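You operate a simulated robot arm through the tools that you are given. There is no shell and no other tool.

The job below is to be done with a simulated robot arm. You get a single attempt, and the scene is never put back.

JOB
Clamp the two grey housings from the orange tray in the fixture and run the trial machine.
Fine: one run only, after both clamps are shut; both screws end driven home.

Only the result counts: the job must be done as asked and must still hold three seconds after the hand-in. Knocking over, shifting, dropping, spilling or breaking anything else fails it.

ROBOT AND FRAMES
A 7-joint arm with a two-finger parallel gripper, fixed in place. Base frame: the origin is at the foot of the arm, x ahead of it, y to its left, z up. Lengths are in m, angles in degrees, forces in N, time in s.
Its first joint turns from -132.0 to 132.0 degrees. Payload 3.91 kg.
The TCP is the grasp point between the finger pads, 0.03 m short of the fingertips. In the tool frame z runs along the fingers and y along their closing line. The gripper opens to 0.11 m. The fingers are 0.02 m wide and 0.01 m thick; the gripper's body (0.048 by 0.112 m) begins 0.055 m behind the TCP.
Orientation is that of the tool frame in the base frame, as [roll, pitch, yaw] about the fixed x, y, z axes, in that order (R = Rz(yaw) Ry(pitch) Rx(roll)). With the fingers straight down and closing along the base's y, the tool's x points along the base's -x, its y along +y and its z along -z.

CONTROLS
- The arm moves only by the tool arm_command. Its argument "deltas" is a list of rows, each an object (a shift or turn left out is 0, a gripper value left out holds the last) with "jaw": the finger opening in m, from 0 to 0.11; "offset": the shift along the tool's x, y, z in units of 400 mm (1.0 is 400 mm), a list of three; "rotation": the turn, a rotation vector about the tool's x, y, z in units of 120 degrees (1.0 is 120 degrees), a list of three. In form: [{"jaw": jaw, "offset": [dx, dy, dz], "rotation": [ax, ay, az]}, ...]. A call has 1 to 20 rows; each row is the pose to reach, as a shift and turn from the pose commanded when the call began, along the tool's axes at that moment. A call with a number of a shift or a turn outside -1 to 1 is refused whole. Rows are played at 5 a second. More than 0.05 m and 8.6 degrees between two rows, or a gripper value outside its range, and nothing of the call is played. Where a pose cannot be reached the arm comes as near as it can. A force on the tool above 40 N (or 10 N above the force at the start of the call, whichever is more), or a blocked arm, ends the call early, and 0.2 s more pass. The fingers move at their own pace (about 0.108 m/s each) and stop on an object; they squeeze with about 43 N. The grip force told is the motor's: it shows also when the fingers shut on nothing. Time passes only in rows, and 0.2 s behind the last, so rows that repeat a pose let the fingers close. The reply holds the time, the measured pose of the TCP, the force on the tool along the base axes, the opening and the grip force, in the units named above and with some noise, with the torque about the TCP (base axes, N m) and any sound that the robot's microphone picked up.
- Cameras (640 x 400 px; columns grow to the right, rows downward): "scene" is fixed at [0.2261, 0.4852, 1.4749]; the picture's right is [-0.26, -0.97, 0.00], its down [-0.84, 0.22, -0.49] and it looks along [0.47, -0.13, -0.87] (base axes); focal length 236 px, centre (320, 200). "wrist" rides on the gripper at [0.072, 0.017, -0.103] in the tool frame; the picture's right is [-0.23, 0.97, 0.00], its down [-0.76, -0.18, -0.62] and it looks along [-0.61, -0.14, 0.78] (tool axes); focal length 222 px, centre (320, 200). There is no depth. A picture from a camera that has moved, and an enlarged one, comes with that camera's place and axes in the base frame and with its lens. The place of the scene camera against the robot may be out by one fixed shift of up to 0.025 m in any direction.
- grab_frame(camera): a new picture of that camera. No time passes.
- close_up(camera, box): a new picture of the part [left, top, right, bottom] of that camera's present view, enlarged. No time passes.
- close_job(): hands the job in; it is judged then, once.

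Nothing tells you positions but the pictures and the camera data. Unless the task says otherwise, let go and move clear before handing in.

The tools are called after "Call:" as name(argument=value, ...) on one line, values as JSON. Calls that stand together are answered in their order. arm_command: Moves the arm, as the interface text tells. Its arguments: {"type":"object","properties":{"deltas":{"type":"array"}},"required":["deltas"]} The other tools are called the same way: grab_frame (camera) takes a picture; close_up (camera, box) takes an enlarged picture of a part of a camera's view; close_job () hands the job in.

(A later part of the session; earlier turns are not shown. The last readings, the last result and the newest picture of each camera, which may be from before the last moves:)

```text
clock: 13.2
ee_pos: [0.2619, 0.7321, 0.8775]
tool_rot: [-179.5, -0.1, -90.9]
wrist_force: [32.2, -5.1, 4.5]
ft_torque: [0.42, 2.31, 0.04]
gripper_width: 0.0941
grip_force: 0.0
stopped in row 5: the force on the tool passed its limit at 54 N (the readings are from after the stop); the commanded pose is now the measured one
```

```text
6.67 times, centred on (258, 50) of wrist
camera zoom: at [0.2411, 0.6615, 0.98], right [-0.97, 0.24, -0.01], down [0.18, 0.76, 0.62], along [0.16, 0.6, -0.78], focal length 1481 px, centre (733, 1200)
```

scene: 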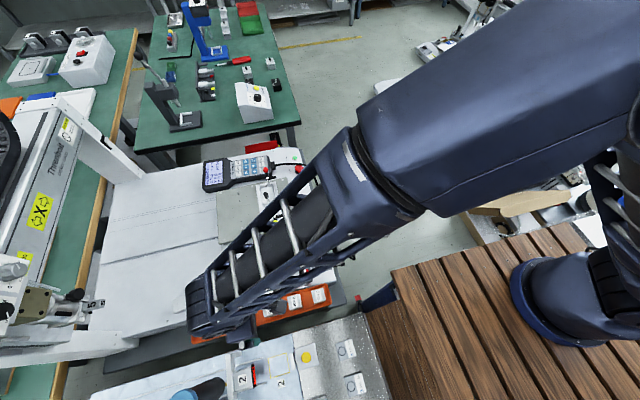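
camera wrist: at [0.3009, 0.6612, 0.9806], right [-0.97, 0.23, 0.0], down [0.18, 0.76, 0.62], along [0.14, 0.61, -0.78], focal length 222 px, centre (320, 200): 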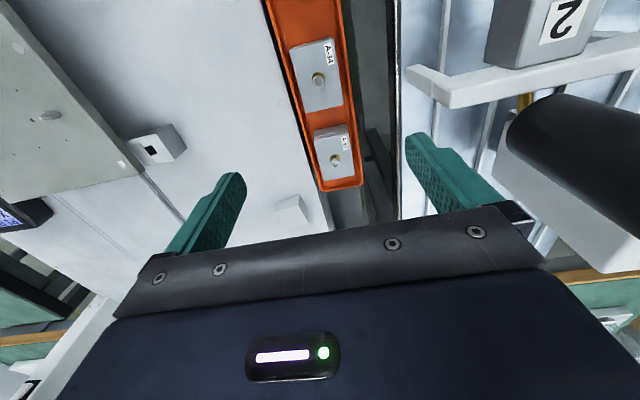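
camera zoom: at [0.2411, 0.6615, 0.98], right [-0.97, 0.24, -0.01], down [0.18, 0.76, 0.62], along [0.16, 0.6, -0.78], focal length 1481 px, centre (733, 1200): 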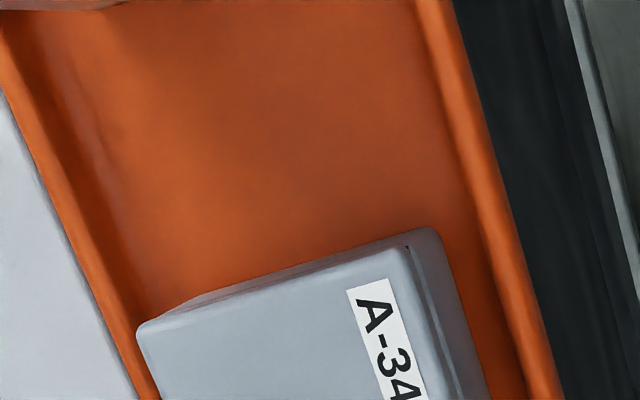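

I touched something on the −x side: the structure on the neighbouring bench stopped a finger at 54 N. I'll look at what was touched before backing straight off in +x.

Call:
grab_frame(camera="wrist")

Call:
grab_frame(camera="scene")

Call:
close_up(camera="scene", box=[100, 320, 340, 400])

```text
taken
camera wrist: at [0.2411, 0.6615, 0.98], right [-0.97, 0.24, -0.01], down [0.18, 0.76, 0.62], along [0.16, 0.6, -0.78], focal length 222 px, centre (320, 200)
```

wrist: 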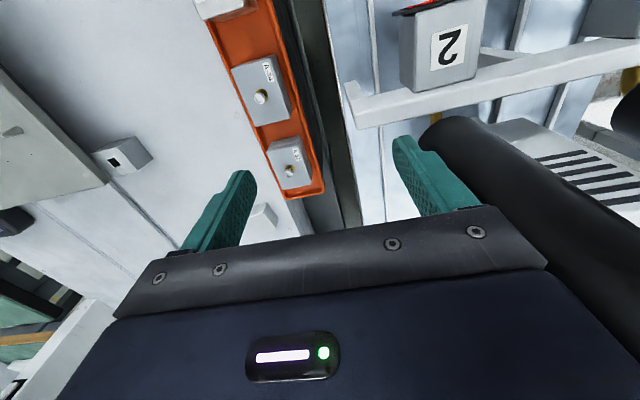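

```text
taken
```

scene: 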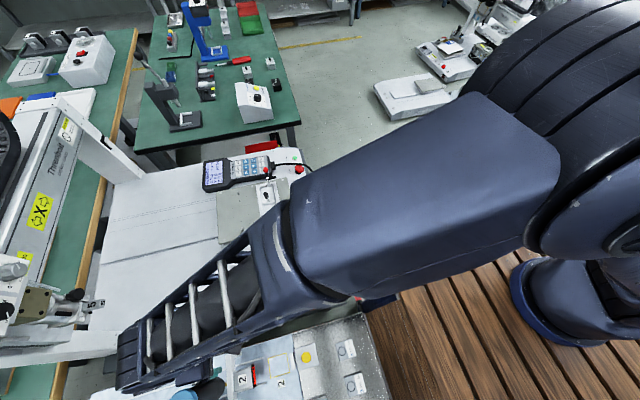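

```text
2.67 times, centred on (220, 360) of scene
camera zoom: at [0.2261, 0.4852, 1.4749], right [-0.26, -0.97, 0.0], down [-0.84, 0.22, -0.49], along [0.47, -0.13, -0.87], focal length 630 px, centre (587, -227)
```

zoom: 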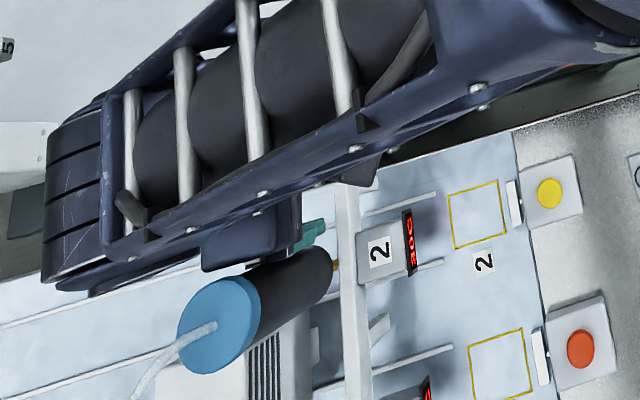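

The finger rested against the black cylinder on the neighbouring bench, and against the first picture the cylinder looks unmoved. I'll back straight off in +x and straighten the slight twist.

Call:
arm_command(deltas=[{"offset": [0, -0.025, 0]}, {"offset": [0, -0.075, 0]}, {"offset": [0, -0.13, 0], "rotation": [-0.0042, 0, -0.0075]}, {"offset": [0, -0.13, 0], "rotation": [-0.0042, 0, -0.0075]}])

Call:
close_up(camera="scene", box=[100, 320, 340, 400])

Call:
grab_frame(camera="wrist")

```text
clock: 14.2
ee_pos: [0.3074, 0.7334, 0.8767]
tool_rot: [179.9, -0.1, -89.7]
wrist_force: [-0.1, -0.9, -0.9]
ft_torque: [0.0, -0.01, 0.0]
gripper_width: 0.11
grip_force: 0.0
```

```text
2.67 times, centred on (220, 360) of scene
camera zoom: at [0.2261, 0.4852, 1.4749], right [-0.26, -0.97, 0.0], down [-0.84, 0.22, -0.49], along [0.47, -0.13, -0.87], focal length 630 px, centre (587, -227)
```

zoom: 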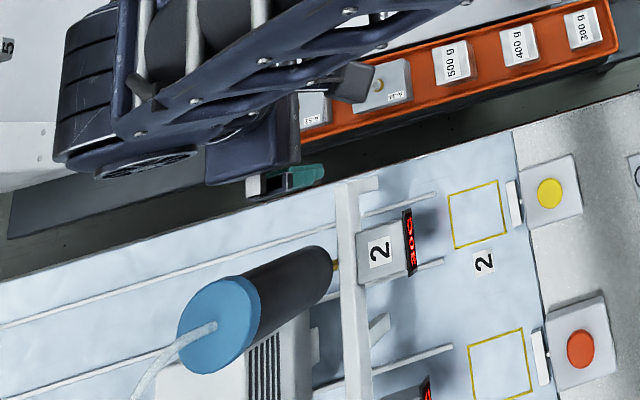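

```text
taken
camera wrist: at [0.2909, 0.6618, 0.9787], right [-0.98, 0.22, 0.0], down [0.17, 0.76, 0.62], along [0.14, 0.61, -0.78], focal length 222 px, centre (320, 200)
```

wrist: 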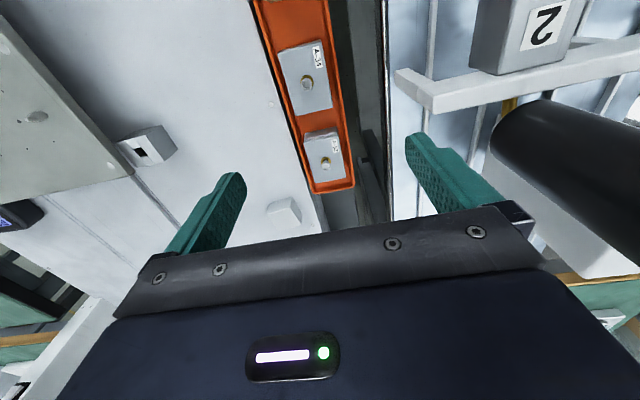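

The cylinder hasn't moved compared with the first picture. I'll keep the jaws narrower and stay at x ≥ 0.30 from now on. Next I'll move +y a little for a clean rim-height baseline on the tray's far end.

Call:
arm_command(deltas=[{"jaw": 0.07, "offset": [-0.03, -0.005, 0], "rotation": [0, 0, 0.0025]}, {"jaw": 0.07, "offset": [-0.1, -0.01, 0], "rotation": [0, 0, 0.0025]}, {"jaw": 0.07, "offset": [-0.2, -0.012, 0], "rotation": [0, 0, 0.0025]}, {"jaw": 0.07, "offset": [-0.2, -0.012, 0], "rotation": [0, 0, 0.0025]}, {"jaw": 0.07, "offset": [-0.2, -0.012, 0], "rotation": [0, 0, 0.0025]}])

Call:
grab_frame(camera="wrist")

Call:
close_up(camera="wrist", box=[290, 60, 386, 120])

Call:
close_up(camera="wrist", box=[274, 0, 370, 60])

```text
clock: 15.4
ee_pos: [0.312, 0.8145, 0.8782]
tool_rot: [180.0, 0.0, -90.0]
wrist_force: [-0.4, -0.3, 0.0]
ft_torque: [0.02, -0.01, -0.02]
gripper_width: 0.0699
grip_force: 0.0
```

```text
taken
camera wrist: at [0.2953, 0.7432, 0.981], right [-0.97, 0.23, 0.0], down [0.18, 0.76, 0.62], along [0.14, 0.61, -0.78], focal length 222 px, centre (320, 200)
```

wrist: 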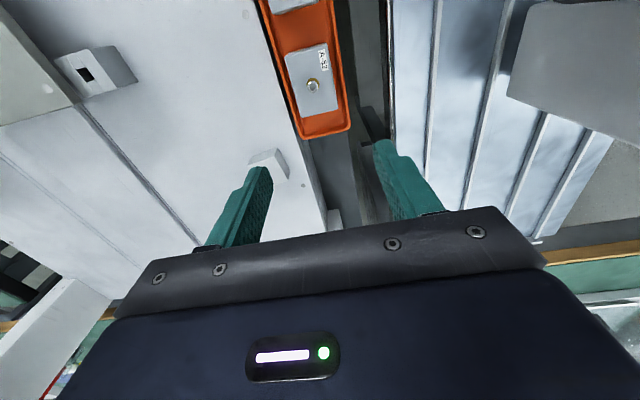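

```text
6.67 times, centred on (338, 90) of wrist
camera zoom: at [0.2953, 0.7432, 0.981], right [-0.97, 0.23, 0.0], down [0.18, 0.76, 0.62], along [0.14, 0.61, -0.78], focal length 1481 px, centre (200, 933)
```

zoom: 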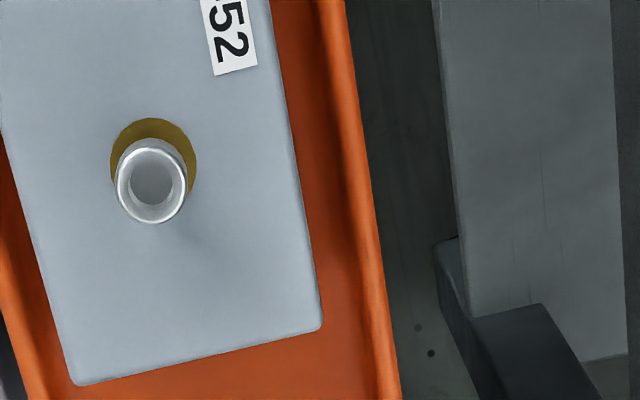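

```text
6.67 times, centred on (322, 30) of wrist
camera zoom: at [0.2953, 0.7432, 0.981], right [-0.97, 0.23, 0.0], down [0.18, 0.76, 0.62], along [0.14, 0.61, -0.78], focal length 1481 px, centre (307, 1333)
```

zoom: 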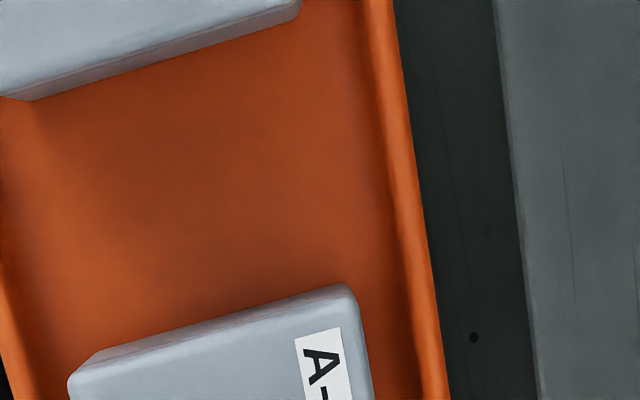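

Call:
close_up(camera="wrist", box=[290, 100, 370, 150])

Call:
close_up(camera="wrist", box=[250, 30, 346, 90])

```text
8.00 times, centred on (330, 125) of wrist
camera zoom: at [0.2953, 0.7432, 0.981], right [-0.97, 0.23, 0.0], down [0.18, 0.76, 0.62], along [0.14, 0.61, -0.78], focal length 1777 px, centre (240, 800)
```

zoom: 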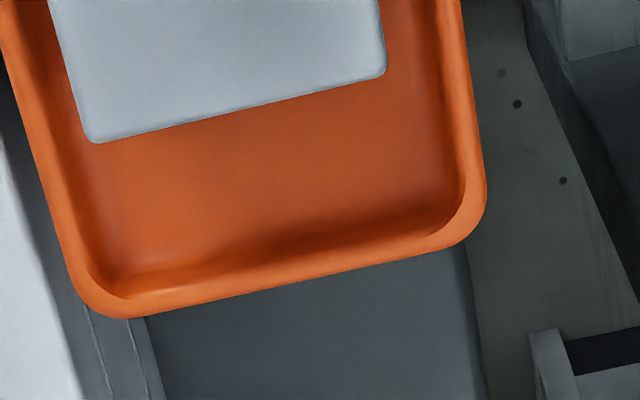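

```text
6.67 times, centred on (298, 60) of wrist
camera zoom: at [0.2953, 0.7432, 0.981], right [-0.97, 0.23, 0.0], down [0.18, 0.76, 0.62], along [0.14, 0.61, -0.78], focal length 1481 px, centre (467, 1133)
```

zoom: 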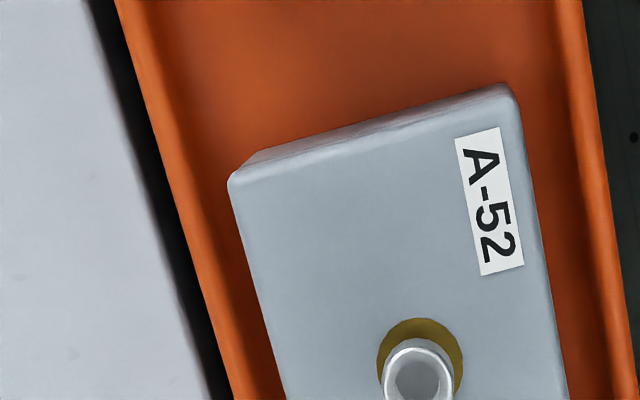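

The rim edge comes out near z ≈ 0.730, below where the fingertips will be (0.7405), so gripping the top ~10 mm of a housing across its 39 mm width is safe. I'll move above A-34 with the jaws at 0.058 and lower part way to check alignment.

Call:
arm_command(deltas=[{"jaw": 0.058, "offset": [0.1, 0, 0]}, {"jaw": 0.058, "offset": [0.2, 0, 0]}, {"jaw": 0.058, "offset": [0.281, 0, 0.03]}, {"jaw": 0.058, "offset": [0.281, 0, 0.1]}, {"jaw": 0.058, "offset": [0.281, 0, 0.18]}, {"jaw": 0.058, "offset": [0.281, 0, 0.18]}])

Call:
grab_frame(camera="wrist")

Call:
close_up(camera="wrist", box=[240, 100, 400, 200])

```text
clock: 16.8
ee_pos: [0.3127, 0.7004, 0.8047]
tool_rot: [179.8, 0.0, -90.1]
wrist_force: [0.2, 0.4, 0.2]
ft_torque: [-0.01, -0.05, 0.03]
gripper_width: 0.0581
grip_force: 0.1
```

```text
taken
camera wrist: at [0.2963, 0.6288, 0.9077], right [-0.97, 0.23, 0.0], down [0.18, 0.76, 0.62], along [0.14, 0.61, -0.78], focal length 222 px, centre (320, 200)
```

wrist: 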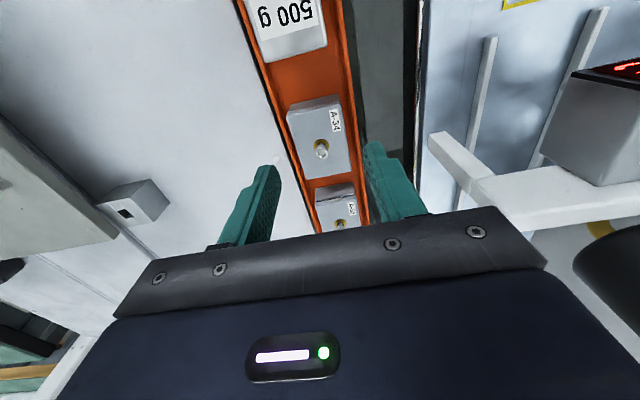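

```text
4.00 times, centred on (320, 150) of wrist
camera zoom: at [0.2963, 0.6288, 0.9077], right [-0.97, 0.23, 0.0], down [0.18, 0.76, 0.62], along [0.14, 0.61, -0.78], focal length 888 px, centre (320, 400)
```

zoom: 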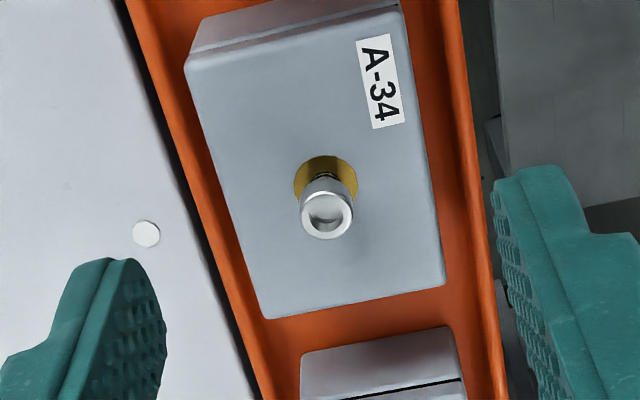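

A-34's centre measures (0.312, 0.701), right under the gripper. I'll lower gently to TCP z ≈ 0.7705 and close the fingers.

Call:
arm_command(deltas=[{"jaw": 0.058, "offset": [-0.001, 0.001, 0.025]}, {"jaw": 0.058, "offset": [-0.001, 0.001, 0.05]}, {"jaw": 0.058, "offset": [-0.001, 0.001, 0.07]}, {"jaw": 0.058, "offset": [-0.001, 0.001, 0.085]}, {"jaw": 0.058, "offset": [-0.001, 0.001, 0.085]}])

Call:
close_up(camera="wrist", box=[240, 80, 400, 200])

```text
clock: 18.0
ee_pos: [0.3117, 0.7014, 0.7709]
tool_rot: [179.9, -0.2, -90.0]
wrist_force: [-0.1, 0.4, -0.8]
ft_torque: [-0.01, 0.01, 0.01]
gripper_width: 0.058
grip_force: 0.1
```

```text
3.33 times, centred on (320, 140) of wrist
camera zoom: at [0.2943, 0.6293, 0.8741], right [-0.97, 0.23, 0.0], down [0.18, 0.76, 0.62], along [0.14, 0.61, -0.78], focal length 740 px, centre (320, 400)
```

zoom: 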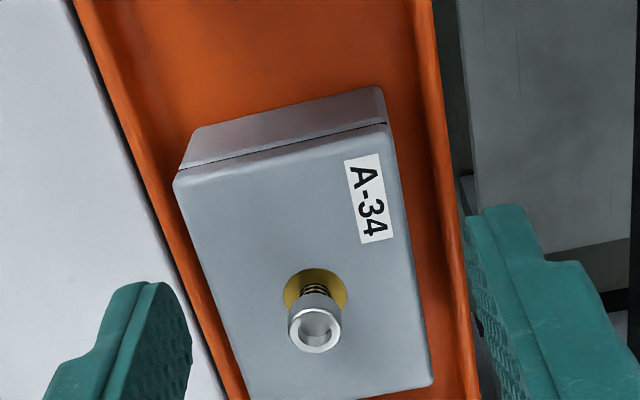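

Fingers straddle A-34 with no contact force. Closing now.

Call:
arm_command(deltas=[{"jaw": 0.05}, {"jaw": 0.044}, {"jaw": 0.036}, {"jaw": 0.03}, {"jaw": 0.02}, {"jaw": 0.02}])

Call:
close_up(camera="wrist", box=[240, 80, 400, 200])

```text
clock: 19.4
ee_pos: [0.3116, 0.7001, 0.771]
tool_rot: [179.9, 0.0, -90.0]
wrist_force: [1.1, -0.4, 1.7]
ft_torque: [0.0, -0.01, 0.0]
gripper_width: 0.0387
grip_force: 42.9
```

```text
3.33 times, centred on (320, 140) of wrist
camera zoom: at [0.2944, 0.6292, 0.8743], right [-0.97, 0.23, 0.0], down [0.18, 0.76, 0.62], along [0.14, 0.61, -0.78], focal length 740 px, centre (320, 400)
```

zoom: 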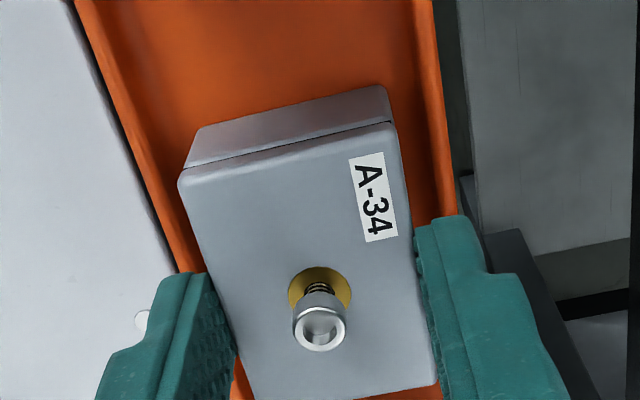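

A-34 is gripped at 38.7 mm with full grip force. I'll lift it straight up by 0.16 m.

Call:
arm_command(deltas=[{"jaw": 0.02, "offset": [0, 0, -0.03]}, {"jaw": 0.02, "offset": [0, 0, -0.08]}, {"jaw": 0.02, "offset": [0, 0, -0.16]}, {"jaw": 0.02, "offset": [0, 0, -0.25]}, {"jaw": 0.02, "offset": [0, 0, -0.34]}, {"jaw": 0.02, "offset": [0, 0, -0.4]}, {"jaw": 0.02, "offset": [0, 0, -0.4]}])

Call:
grab_frame(camera="wrist")

Call:
close_up(camera="wrist", box=[240, 80, 400, 200])

```text
clock: 21.0
ee_pos: [0.3114, 0.7004, 0.9313]
tool_rot: [179.9, -0.1, -90.0]
wrist_force: [1.3, -0.2, -0.7]
ft_torque: [0.0, 0.03, 0.01]
gripper_width: 0.0385
grip_force: 43.0
```

```text
taken
camera wrist: at [0.2946, 0.6298, 1.0341], right [-0.97, 0.23, 0.0], down [0.18, 0.76, 0.62], along [0.14, 0.61, -0.78], focal length 222 px, centre (320, 200)
```

wrist: 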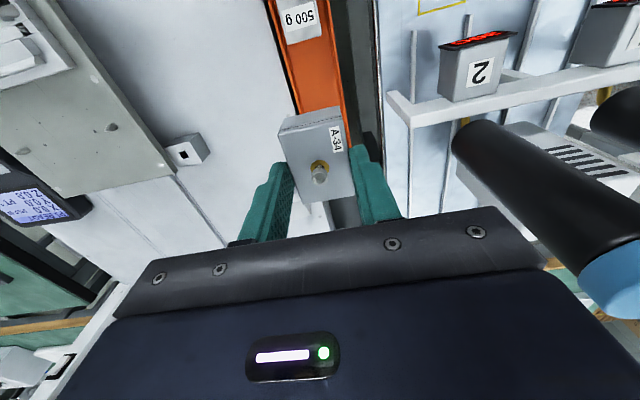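

```text
3.33 times, centred on (320, 140) of wrist
camera zoom: at [0.2946, 0.6298, 1.0341], right [-0.97, 0.23, 0.0], down [0.18, 0.76, 0.62], along [0.14, 0.61, -0.78], focal length 740 px, centre (320, 400)
```

zoom: 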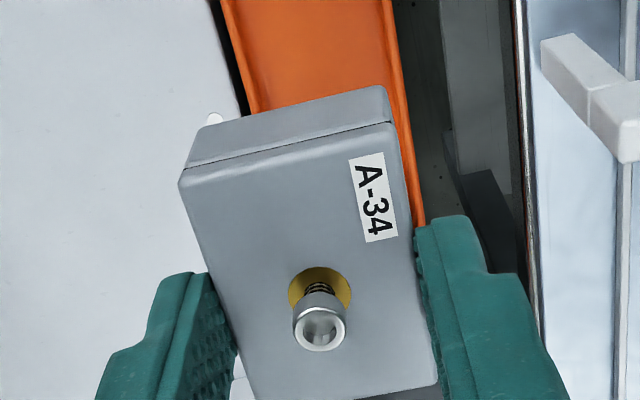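

A-34 is held firmly, about 1 mm off the TCP along tool x. I'll carry it at this height over the far pocket while turning back to yaw 180.

Call:
arm_command(deltas=[{"jaw": 0.02, "offset": [0.0273, -0.0763, 0], "rotation": [0, 0, 0.0625]}, {"jaw": 0.02, "offset": [0.0546, -0.1526, 0], "rotation": [0, 0, 0.125]}, {"jaw": 0.02, "offset": [0.0819, -0.2289, 0], "rotation": [0, 0, 0.1875]}, {"jaw": 0.02, "offset": [0.1092, -0.3052, 0], "rotation": [0, 0, 0.25]}, {"jaw": 0.02, "offset": [0.1365, -0.3815, 0], "rotation": [0, 0, 0.3125]}, {"jaw": 0.02, "offset": [0.1638, -0.4578, 0], "rotation": [0, 0, 0.375]}, {"jaw": 0.02, "offset": [0.191, -0.5341, 0], "rotation": [0, 0, 0.4375]}, {"jaw": 0.02, "offset": [0.2183, -0.6103, 0], "rotation": [0, 0, 0.5]}, {"jaw": 0.02, "offset": [0.2456, -0.6866, 0], "rotation": [0, 0, 0.5625]}, {"jaw": 0.02, "offset": [0.2729, -0.7629, 0], "rotation": [0, 0, 0.625]}, {"jaw": 0.02, "offset": [0.3002, -0.8392, 0], "rotation": [0, 0, 0.6875]}, {"jaw": 0.02, "offset": [0.3275, -0.9155, 0], "rotation": [0, 0, 0.75]}, {"jaw": 0.02, "offset": [0.3275, -0.9155, 0], "rotation": [0, 0, 0.75]}])

Call:
grab_frame(camera="wrist")

Call:
close_up(camera="wrist", box=[220, 0, 440, 200])

Call:
grab_frame(camera="scene")

```text
clock: 23.8
ee_pos: [0.6798, 0.5692, 0.9326]
tool_rot: [-180.0, -0.1, 179.8]
wrist_force: [0.5, 0.0, -0.7]
ft_torque: [0.01, -0.02, 0.02]
gripper_width: 0.0389
grip_force: 42.9
```

```text
taken
camera wrist: at [0.607, 0.5871, 1.035], right [0.23, 0.97, 0.0], down [0.76, -0.18, 0.62], along [0.61, -0.14, -0.78], focal length 222 px, centre (320, 200)
```

wrist: 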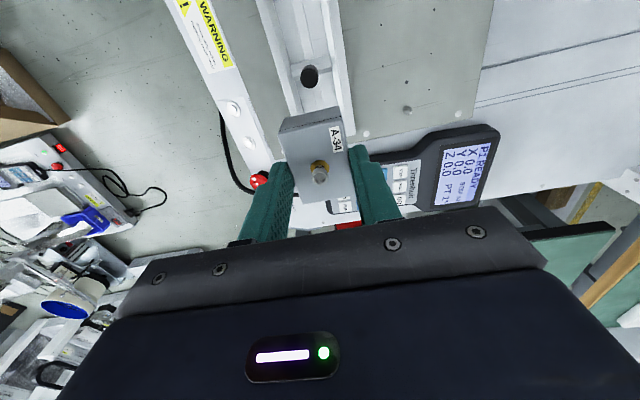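

```text
2.00 times, centred on (330, 100) of wrist
camera zoom: at [0.607, 0.5871, 1.035], right [0.23, 0.97, 0.0], down [0.76, -0.18, 0.62], along [0.61, -0.14, -0.78], focal length 444 px, centre (300, 400)
```

zoom: 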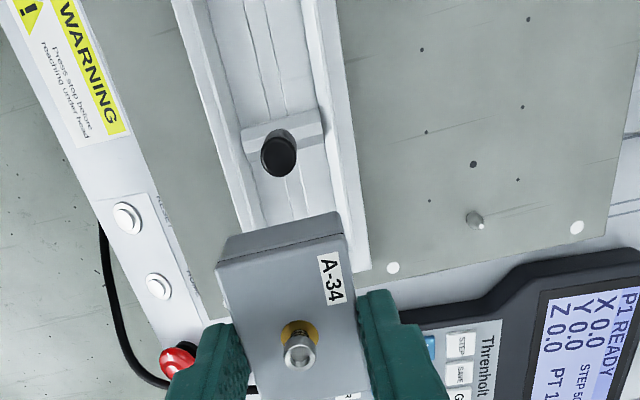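

```text
taken
```

scene: 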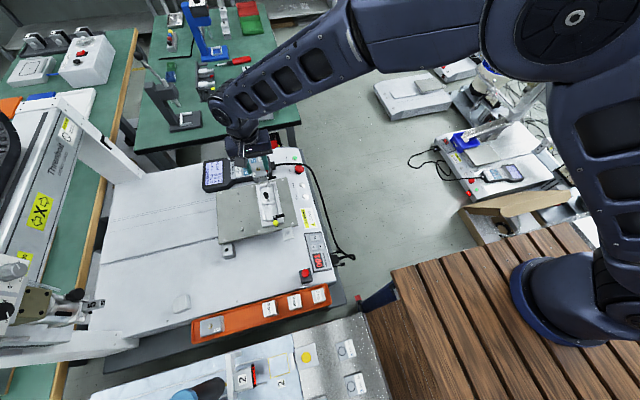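

A-34 is above the far pocket. The black cap on the central post is close to where the housing must go down, so I'll measure the cap, bar and walls precisely from here.

Call:
close_up(camera="wrist", box=[280, 50, 360, 110])

Call:
close_up(camera="wrist", box=[250, 0, 350, 60])

Call:
close_up(camera="wrist", box=[270, 100, 380, 200])

```text
6.67 times, centred on (320, 80) of wrist
camera zoom: at [0.607, 0.5871, 1.035], right [0.23, 0.97, 0.0], down [0.76, -0.18, 0.62], along [0.61, -0.14, -0.78], focal length 1481 px, centre (320, 1000)
```

zoom: 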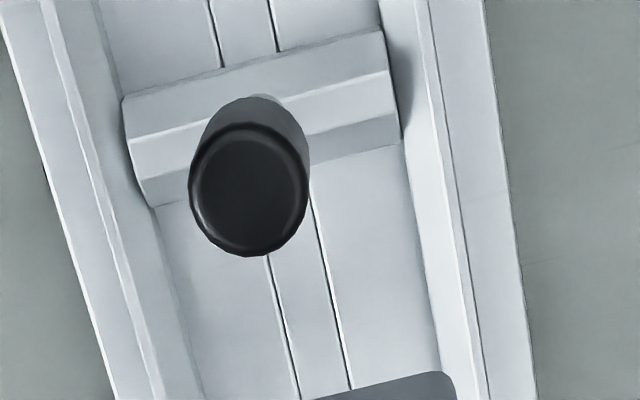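

```text
6.40 times, centred on (300, 30) of wrist
camera zoom: at [0.607, 0.5871, 1.035], right [0.23, 0.97, 0.0], down [0.76, -0.18, 0.62], along [0.61, -0.14, -0.78], focal length 1422 px, centre (448, 1288)
```

zoom: 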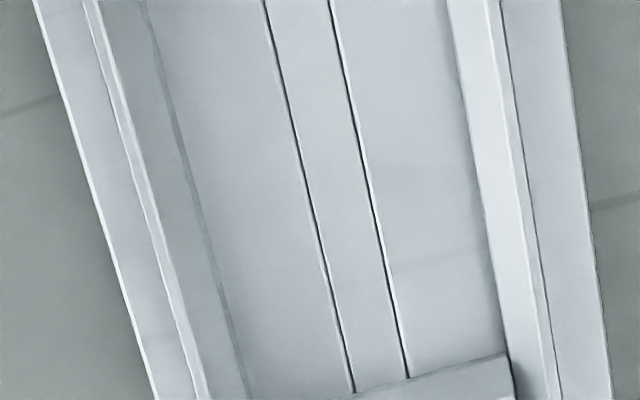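

```text
4.00 times, centred on (325, 150) of wrist
camera zoom: at [0.607, 0.5871, 1.035], right [0.23, 0.97, 0.0], down [0.76, -0.18, 0.62], along [0.61, -0.14, -0.78], focal length 888 px, centre (300, 400)
```

zoom: 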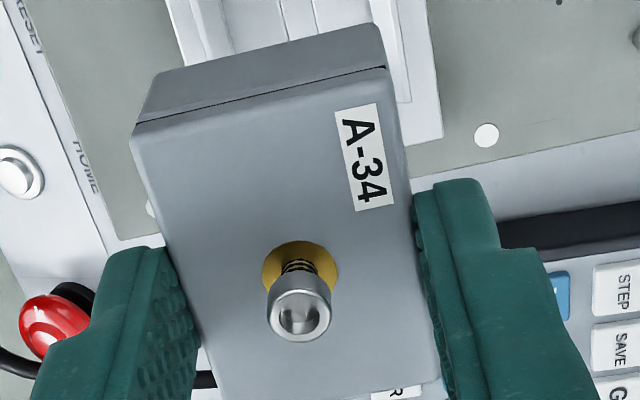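

The cap is 14.6 mm wide, centred at (0.641, 0.570). The far pocket runs about x 0.648–0.706 and y 0.549–0.591, and A-34 is centred over it at about (0.678, 0.570). I'll lower part way and check the clearance.

Call:
arm_command(deltas=[{"jaw": 0.02, "offset": [0, 0, 0.05]}, {"jaw": 0.02, "offset": [0, 0, 0.1]}, {"jaw": 0.02, "offset": [0, 0, 0.15]}, {"jaw": 0.02, "offset": [0, 0, 0.175]}, {"jaw": 0.02, "offset": [0, 0, 0.175]}])

Call:
close_up(camera="wrist", box=[220, 0, 440, 200])

Call:
close_up(camera="wrist", box=[270, 50, 366, 130])

Call:
close_up(camera="scene", box=[220, 150, 320, 240])

```text
clock: 25.0
ee_pos: [0.6805, 0.5688, 0.8595]
tool_rot: [-179.9, -0.1, -179.9]
wrist_force: [0.1, 0.6, 0.1]
ft_torque: [0.0, 0.03, 0.04]
gripper_width: 0.0389
grip_force: 43.3
```

```text
2.00 times, centred on (330, 100) of wrist
camera zoom: at [0.6067, 0.5879, 0.9632], right [0.23, 0.97, 0.0], down [0.76, -0.18, 0.62], along [0.61, -0.14, -0.78], focal length 444 px, centre (300, 400)
```

zoom: 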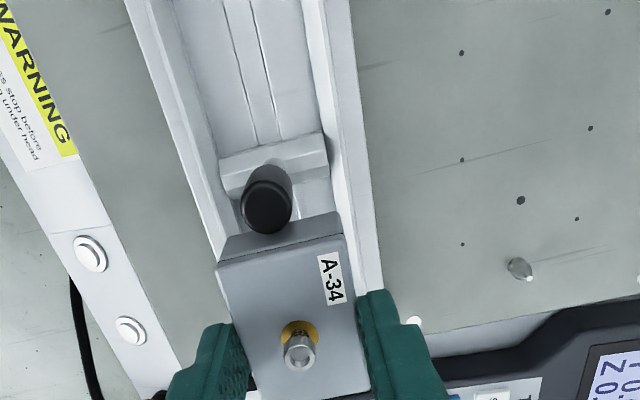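

```text
5.00 times, centred on (318, 90) of wrist
camera zoom: at [0.6067, 0.5879, 0.9632], right [0.23, 0.97, 0.0], down [0.76, -0.18, 0.62], along [0.61, -0.14, -0.78], focal length 1111 px, centre (330, 750)
```

zoom: 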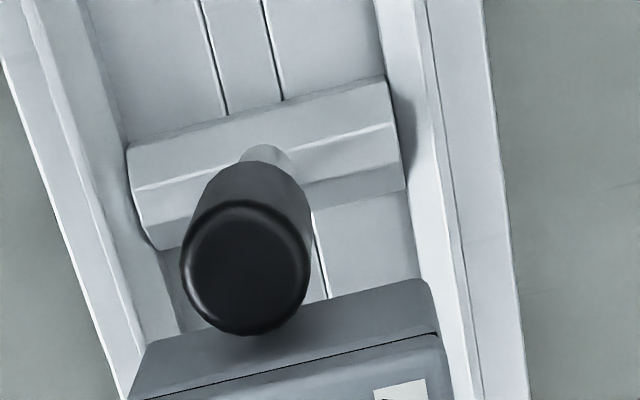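

```text
4.44 times, centred on (270, 195) of scene
camera zoom: at [0.2261, 0.4852, 1.4749], right [-0.26, -0.97, 0.0], down [-0.84, 0.22, -0.49], along [0.47, -0.13, -0.87], focal length 1049 px, centre (542, 222)
```

zoom: 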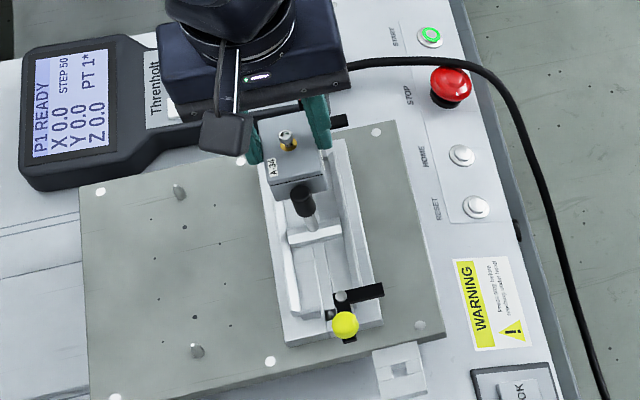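

The clearance to the cap looks fine; the housing's near end is about 2–3 mm past it. I'll shift 1 mm toward −x and lower until the housing bottom is just above the walls, then compare the edges directly.

Call:
arm_command(deltas=[{"jaw": 0.02, "offset": [0.003, 0, 0.0]}, {"jaw": 0.02, "offset": [0.003, 0, 0.03]}, {"jaw": 0.02, "offset": [0.003, 0, 0.06]}, {"jaw": 0.02, "offset": [0.003, 0, 0.08]}, {"jaw": 0.02, "offset": [0.003, 0, 0.08]}])

Call:
close_up(camera="wrist", box=[260, 60, 380, 160])

Call:
close_up(camera="wrist", box=[280, 80, 344, 120])

Call:
close_up(camera="scene", box=[250, 165, 300, 205])

```text
clock: 26.2
ee_pos: [0.6761, 0.5705, 0.8285]
tool_rot: [-179.9, -0.1, -179.9]
wrist_force: [-0.7, 0.0, 0.1]
ft_torque: [-0.04, -0.03, 0.0]
gripper_width: 0.0389
grip_force: 42.2
```

```text
4.00 times, centred on (320, 110) of wrist
camera zoom: at [0.6039, 0.5887, 0.9316], right [0.23, 0.97, 0.0], down [0.76, -0.18, 0.62], along [0.61, -0.14, -0.78], focal length 888 px, centre (320, 560)
```

zoom: 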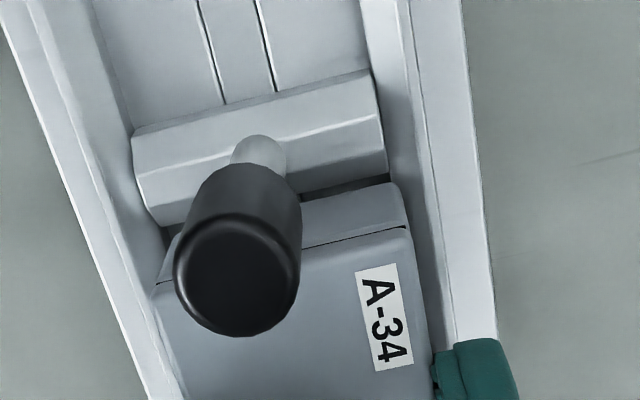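

```text
10.00 times, centred on (312, 100) of wrist
camera zoom: at [0.6039, 0.5887, 0.9316], right [0.23, 0.97, 0.0], down [0.76, -0.18, 0.62], along [0.61, -0.14, -0.78], focal length 2221 px, centre (400, 1200)
```

zoom: 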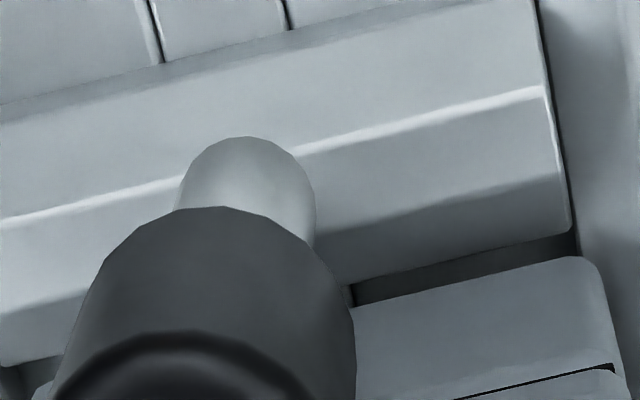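

```text
10.00 times, centred on (275, 185) of scene
camera zoom: at [0.2261, 0.4852, 1.4749], right [-0.26, -0.97, 0.0], down [-0.84, 0.22, -0.49], along [0.47, -0.13, -0.87], focal length 2361 px, centre (770, 350)
```

zoom: 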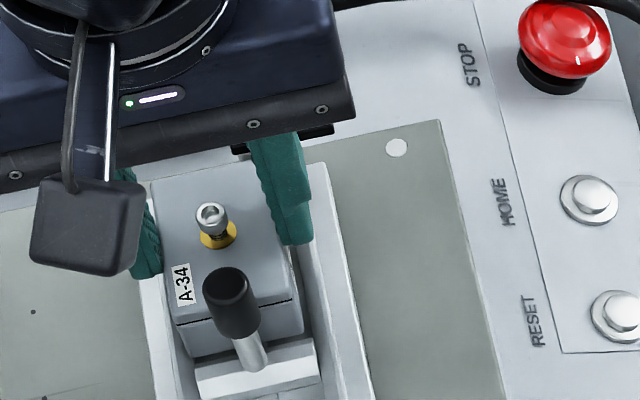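

At this height I can compare the edges directly: A-34 sits about 2 mm too far toward −x (close to the cap) and about 1.6 mm too far toward +y. I'll correct by those amounts before going lower.

Call:
arm_command(deltas=[{"jaw": 0.02, "offset": [-0.003, -0.002, 0]}, {"jaw": 0.02, "offset": [-0.005, -0.004, 0]}, {"jaw": 0.02, "offset": [-0.005, -0.004, 0]}, {"jaw": 0.02, "offset": [-0.005, -0.004, 0]}])

Call:
close_up(camera="wrist", box=[260, 60, 380, 160])

Call:
close_up(camera="wrist", box=[316, 80, 380, 120])

Call:
close_up(camera="scene", box=[250, 165, 300, 205])

```text
clock: 27.2
ee_pos: [0.6777, 0.5676, 0.8291]
tool_rot: [-179.9, -0.1, -180.0]
wrist_force: [-1.7, 0.5, 0.5]
ft_torque: [0.03, 0.06, 0.05]
gripper_width: 0.0389
grip_force: 43.2
```

```text
4.00 times, centred on (320, 110) of wrist
camera zoom: at [0.6061, 0.5862, 0.9319], right [0.23, 0.97, 0.0], down [0.76, -0.18, 0.62], along [0.61, -0.14, -0.78], focal length 888 px, centre (320, 560)
```

zoom: 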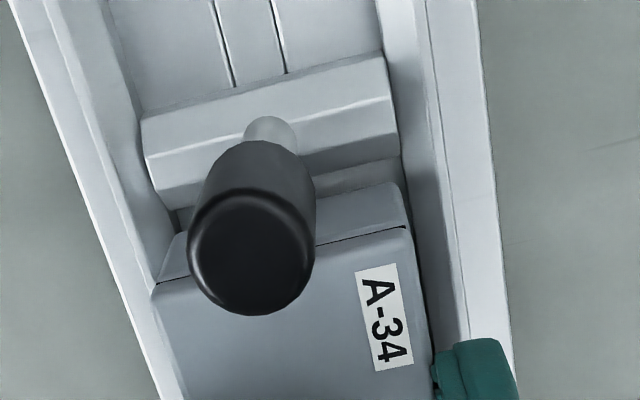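

```text
10.00 times, centred on (348, 100) of wrist
camera zoom: at [0.6061, 0.5862, 0.9319], right [0.23, 0.97, 0.0], down [0.76, -0.18, 0.62], along [0.61, -0.14, -0.78], focal length 2221 px, centre (40, 1200)
```

zoom: 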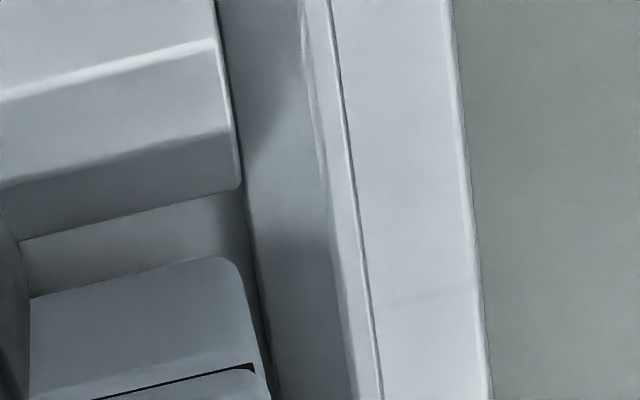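

```text
10.00 times, centred on (275, 185) of scene
camera zoom: at [0.2261, 0.4852, 1.4749], right [-0.26, -0.97, 0.0], down [-0.84, 0.22, -0.49], along [0.47, -0.13, -0.87], focal length 2361 px, centre (770, 350)
```

zoom: 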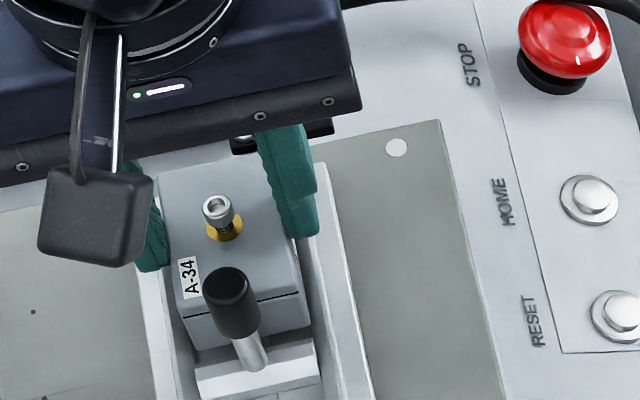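

Now A-34 has about 1.4 mm gap to the wall and about 1.8 mm to the cap, which is well centred. I'll lower slowly by 9 mm and watch the force.

Call:
arm_command(deltas=[{"jaw": 0.02, "offset": [0, 0, 0.006]}, {"jaw": 0.02, "offset": [0, 0, 0.012]}, {"jaw": 0.02, "offset": [0, 0, 0.018]}, {"jaw": 0.02, "offset": [0, 0, 0.0225]}, {"jaw": 0.02, "offset": [0, 0, 0.0225]}])

Call:
close_up(camera="wrist", box=[260, 60, 380, 160])

Call:
close_up(camera="wrist", box=[316, 80, 380, 120])

```text
clock: 28.4
ee_pos: [0.6776, 0.5684, 0.8213]
tool_rot: [-179.8, -0.2, 180.0]
wrist_force: [-11.5, 1.5, 4.7]
ft_torque: [0.13, 0.63, -0.09]
gripper_width: 0.039
grip_force: 43.6
```

```text
4.00 times, centred on (320, 110) of wrist
camera zoom: at [0.6051, 0.5863, 0.9233], right [0.23, 0.97, 0.0], down [0.76, -0.18, 0.62], along [0.61, -0.14, -0.78], focal length 888 px, centre (320, 560)
```

zoom: 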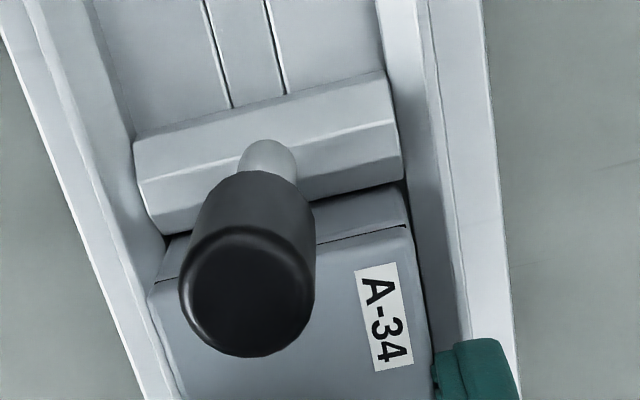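

```text
10.00 times, centred on (348, 100) of wrist
camera zoom: at [0.6051, 0.5863, 0.9233], right [0.23, 0.97, 0.0], down [0.76, -0.18, 0.62], along [0.61, -0.14, -0.78], focal length 2221 px, centre (40, 1200)
```

zoom: 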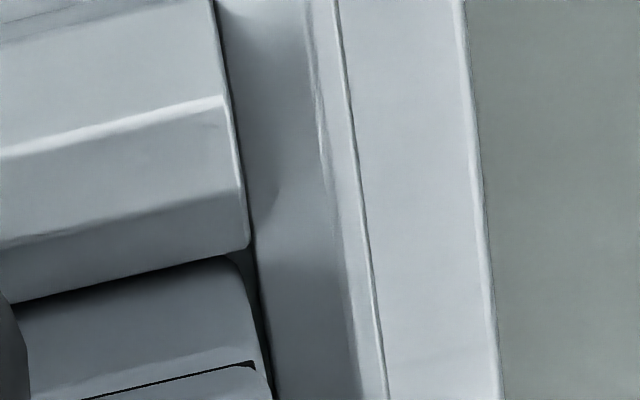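

A sideways force of −11.5 N in x has appeared, so the far end of A-34 seems to be touching the far stop. I'll look at the far end before moving again.

Call:
close_up(camera="wrist", box=[270, 130, 390, 215])

Call:
close_up(camera="wrist", box=[295, 170, 359, 210])

Call:
close_up(camera="scene", box=[250, 165, 290, 195])

```text
4.71 times, centred on (330, 172) of wrist
camera zoom: at [0.6051, 0.5863, 0.9233], right [0.23, 0.97, 0.0], down [0.76, -0.18, 0.62], along [0.61, -0.14, -0.78], focal length 1045 px, centre (273, 329)
```

zoom: 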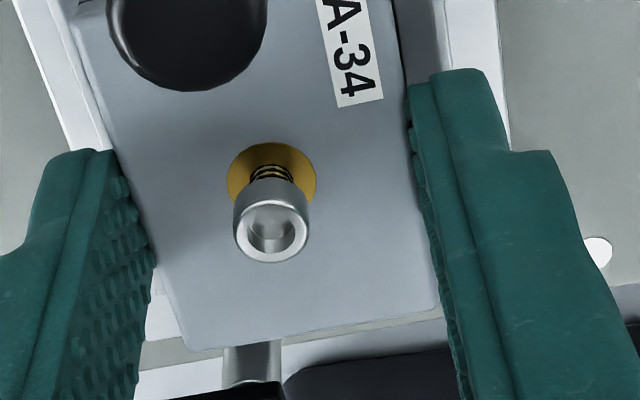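

```text
10.00 times, centred on (327, 190) of wrist
camera zoom: at [0.6051, 0.5863, 0.9233], right [0.23, 0.97, 0.0], down [0.76, -0.18, 0.62], along [0.61, -0.14, -0.78], focal length 2221 px, centre (250, 300)
```

zoom: 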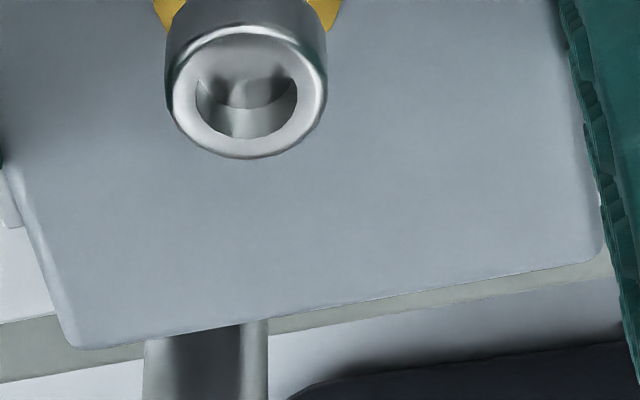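

```text
13.33 times, centred on (270, 180) of scene
camera zoom: at [0.2261, 0.4852, 1.4749], right [-0.26, -0.97, 0.0], down [-0.84, 0.22, -0.49], along [0.47, -0.13, -0.87], focal length 3148 px, centre (987, 467)
```

zoom: 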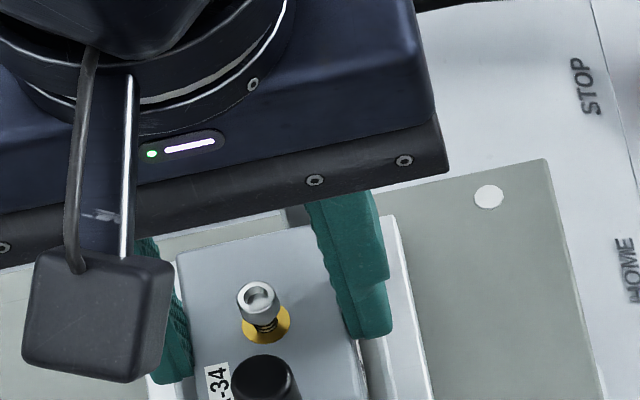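

The far end shows a couple of millimetres of gap to the post, so the contact point isn't clear yet. I'll look closer at both ends and along the walls without moving.

Call:
close_up(camera="scene", box=[258, 176, 290, 204])

Call:
close_up(camera="wrist", box=[280, 85, 320, 135])

Call:
close_up(camera="wrist", box=[300, 185, 372, 215])

Call:
close_up(camera="wrist", box=[335, 95, 385, 195])

```text
14.29 times, centred on (274, 190) of scene
camera zoom: at [0.2261, 0.4852, 1.4749], right [-0.26, -0.97, 0.0], down [-0.84, 0.22, -0.49], along [0.47, -0.13, -0.87], focal length 3373 px, centre (977, 343)
```

zoom: 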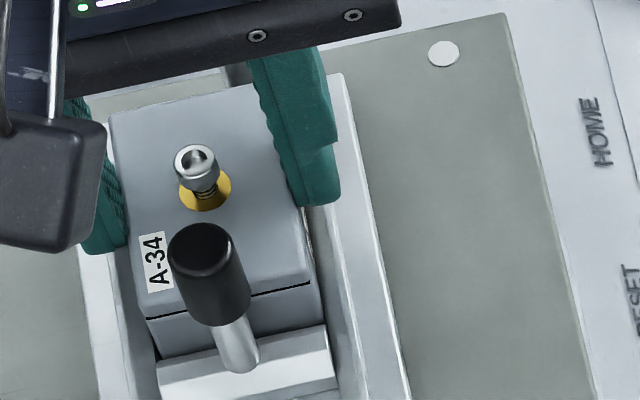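

```text
8.00 times, centred on (300, 110) of wrist
camera zoom: at [0.6051, 0.5863, 0.9233], right [0.23, 0.97, 0.0], down [0.76, -0.18, 0.62], along [0.61, -0.14, -0.78], focal length 1777 px, centre (480, 920)
```

zoom: 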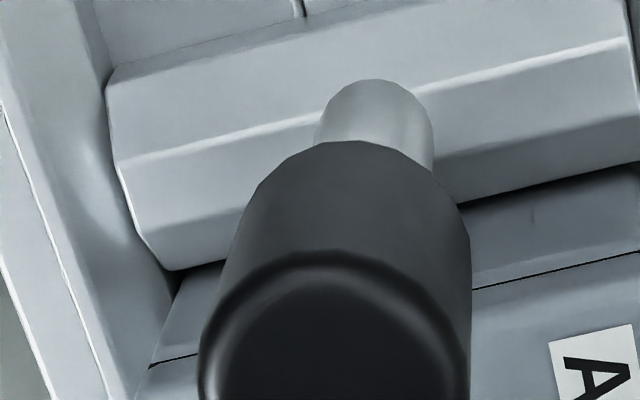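

```text
8.89 times, centred on (336, 200) of wrist
camera zoom: at [0.6051, 0.5863, 0.9233], right [0.23, 0.97, 0.0], down [0.76, -0.18, 0.62], along [0.61, -0.14, -0.78], focal length 1974 px, centre (178, 200)
```

zoom: 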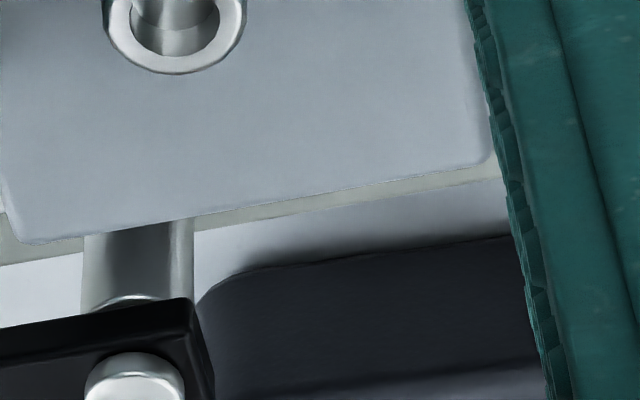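

```text
4.00 times, centred on (360, 145) of wrist
camera zoom: at [0.6051, 0.5863, 0.9233], right [0.23, 0.97, 0.0], down [0.76, -0.18, 0.62], along [0.61, -0.14, -0.78], focal length 888 px, centre (160, 420)
```

zoom: 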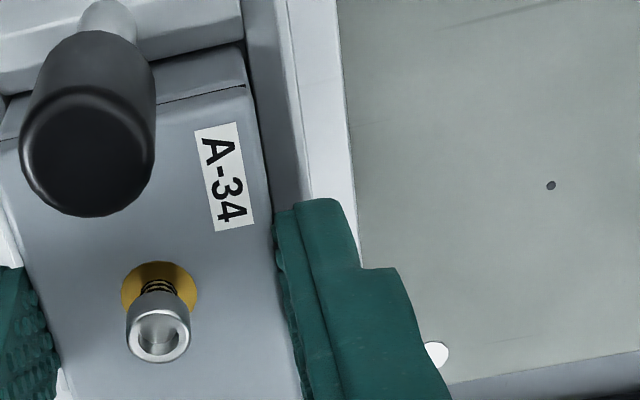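

The evidence fits the far stop's lead-in pushing A-34 about 1 mm toward −x as it went down. I'll ease the command 1 mm toward −x to relieve it and re-read the force.

Call:
arm_command(deltas=[{"jaw": 0.02, "offset": [0.0015, 0, 0]}, {"jaw": 0.02, "offset": [0.0025, 0, 0]}, {"jaw": 0.02, "offset": [0.0025, 0, 0]}])

Call:
close_up(camera="wrist", box=[260, 60, 380, 160])

```text
clock: 29.2
ee_pos: [0.6781, 0.5668, 0.8214]
tool_rot: [-179.9, 0.0, -180.0]
wrist_force: [-2.5, 8.0, -1.2]
ft_torque: [0.36, 0.15, -0.05]
gripper_width: 0.0389
grip_force: 43.4
```

```text
4.00 times, centred on (320, 110) of wrist
camera zoom: at [0.6049, 0.586, 0.9233], right [0.23, 0.97, 0.0], down [0.76, -0.18, 0.62], along [0.61, -0.14, -0.78], focal length 888 px, centre (320, 560)
```

zoom: 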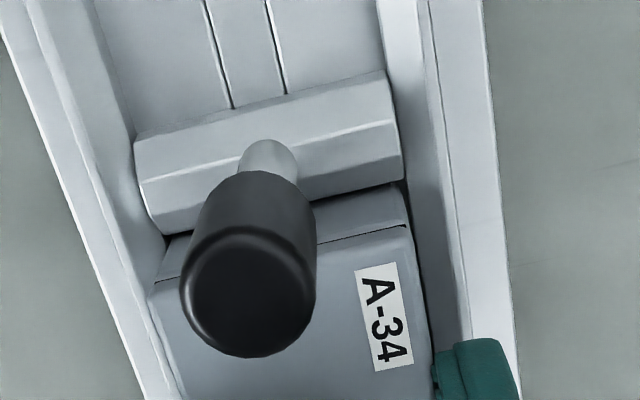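

The x force is gone. A light +8 N in y shows the −y wall's lead-in touching, so I'll nudge +y by 0.8 mm and continue down a few millimetres.

Call:
arm_command(deltas=[{"jaw": 0.02, "offset": [0.0003, 0.002, 0]}, {"jaw": 0.02, "offset": [0.0003, 0.002, 0.004]}, {"jaw": 0.02, "offset": [0.0003, 0.002, 0.008]}, {"jaw": 0.02, "offset": [0.0003, 0.002, 0.008]}])

Call:
close_up(camera="wrist", box=[260, 60, 380, 160])

```text
clock: 30.2
ee_pos: [0.6783, 0.5692, 0.8202]
tool_rot: [180.0, 0.1, -180.0]
wrist_force: [-2.3, -2.6, 33.7]
ft_torque: [-0.1, 0.31, -0.03]
gripper_width: 0.0389
grip_force: 43.1
```

```text
4.00 times, centred on (320, 110) of wrist
camera zoom: at [0.6048, 0.5861, 0.9224], right [0.23, 0.97, 0.0], down [0.76, -0.18, 0.62], along [0.61, -0.14, -0.78], focal length 888 px, centre (320, 560)
```

zoom: 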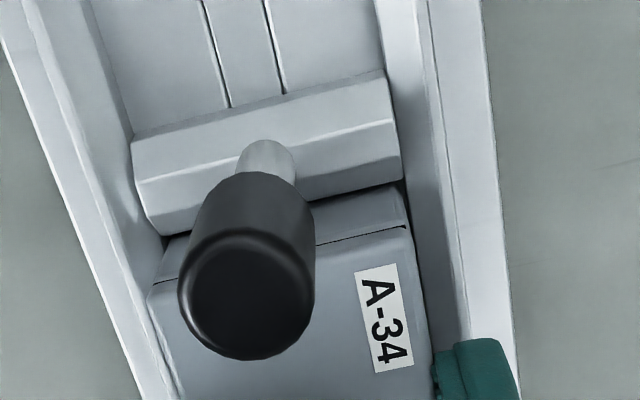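

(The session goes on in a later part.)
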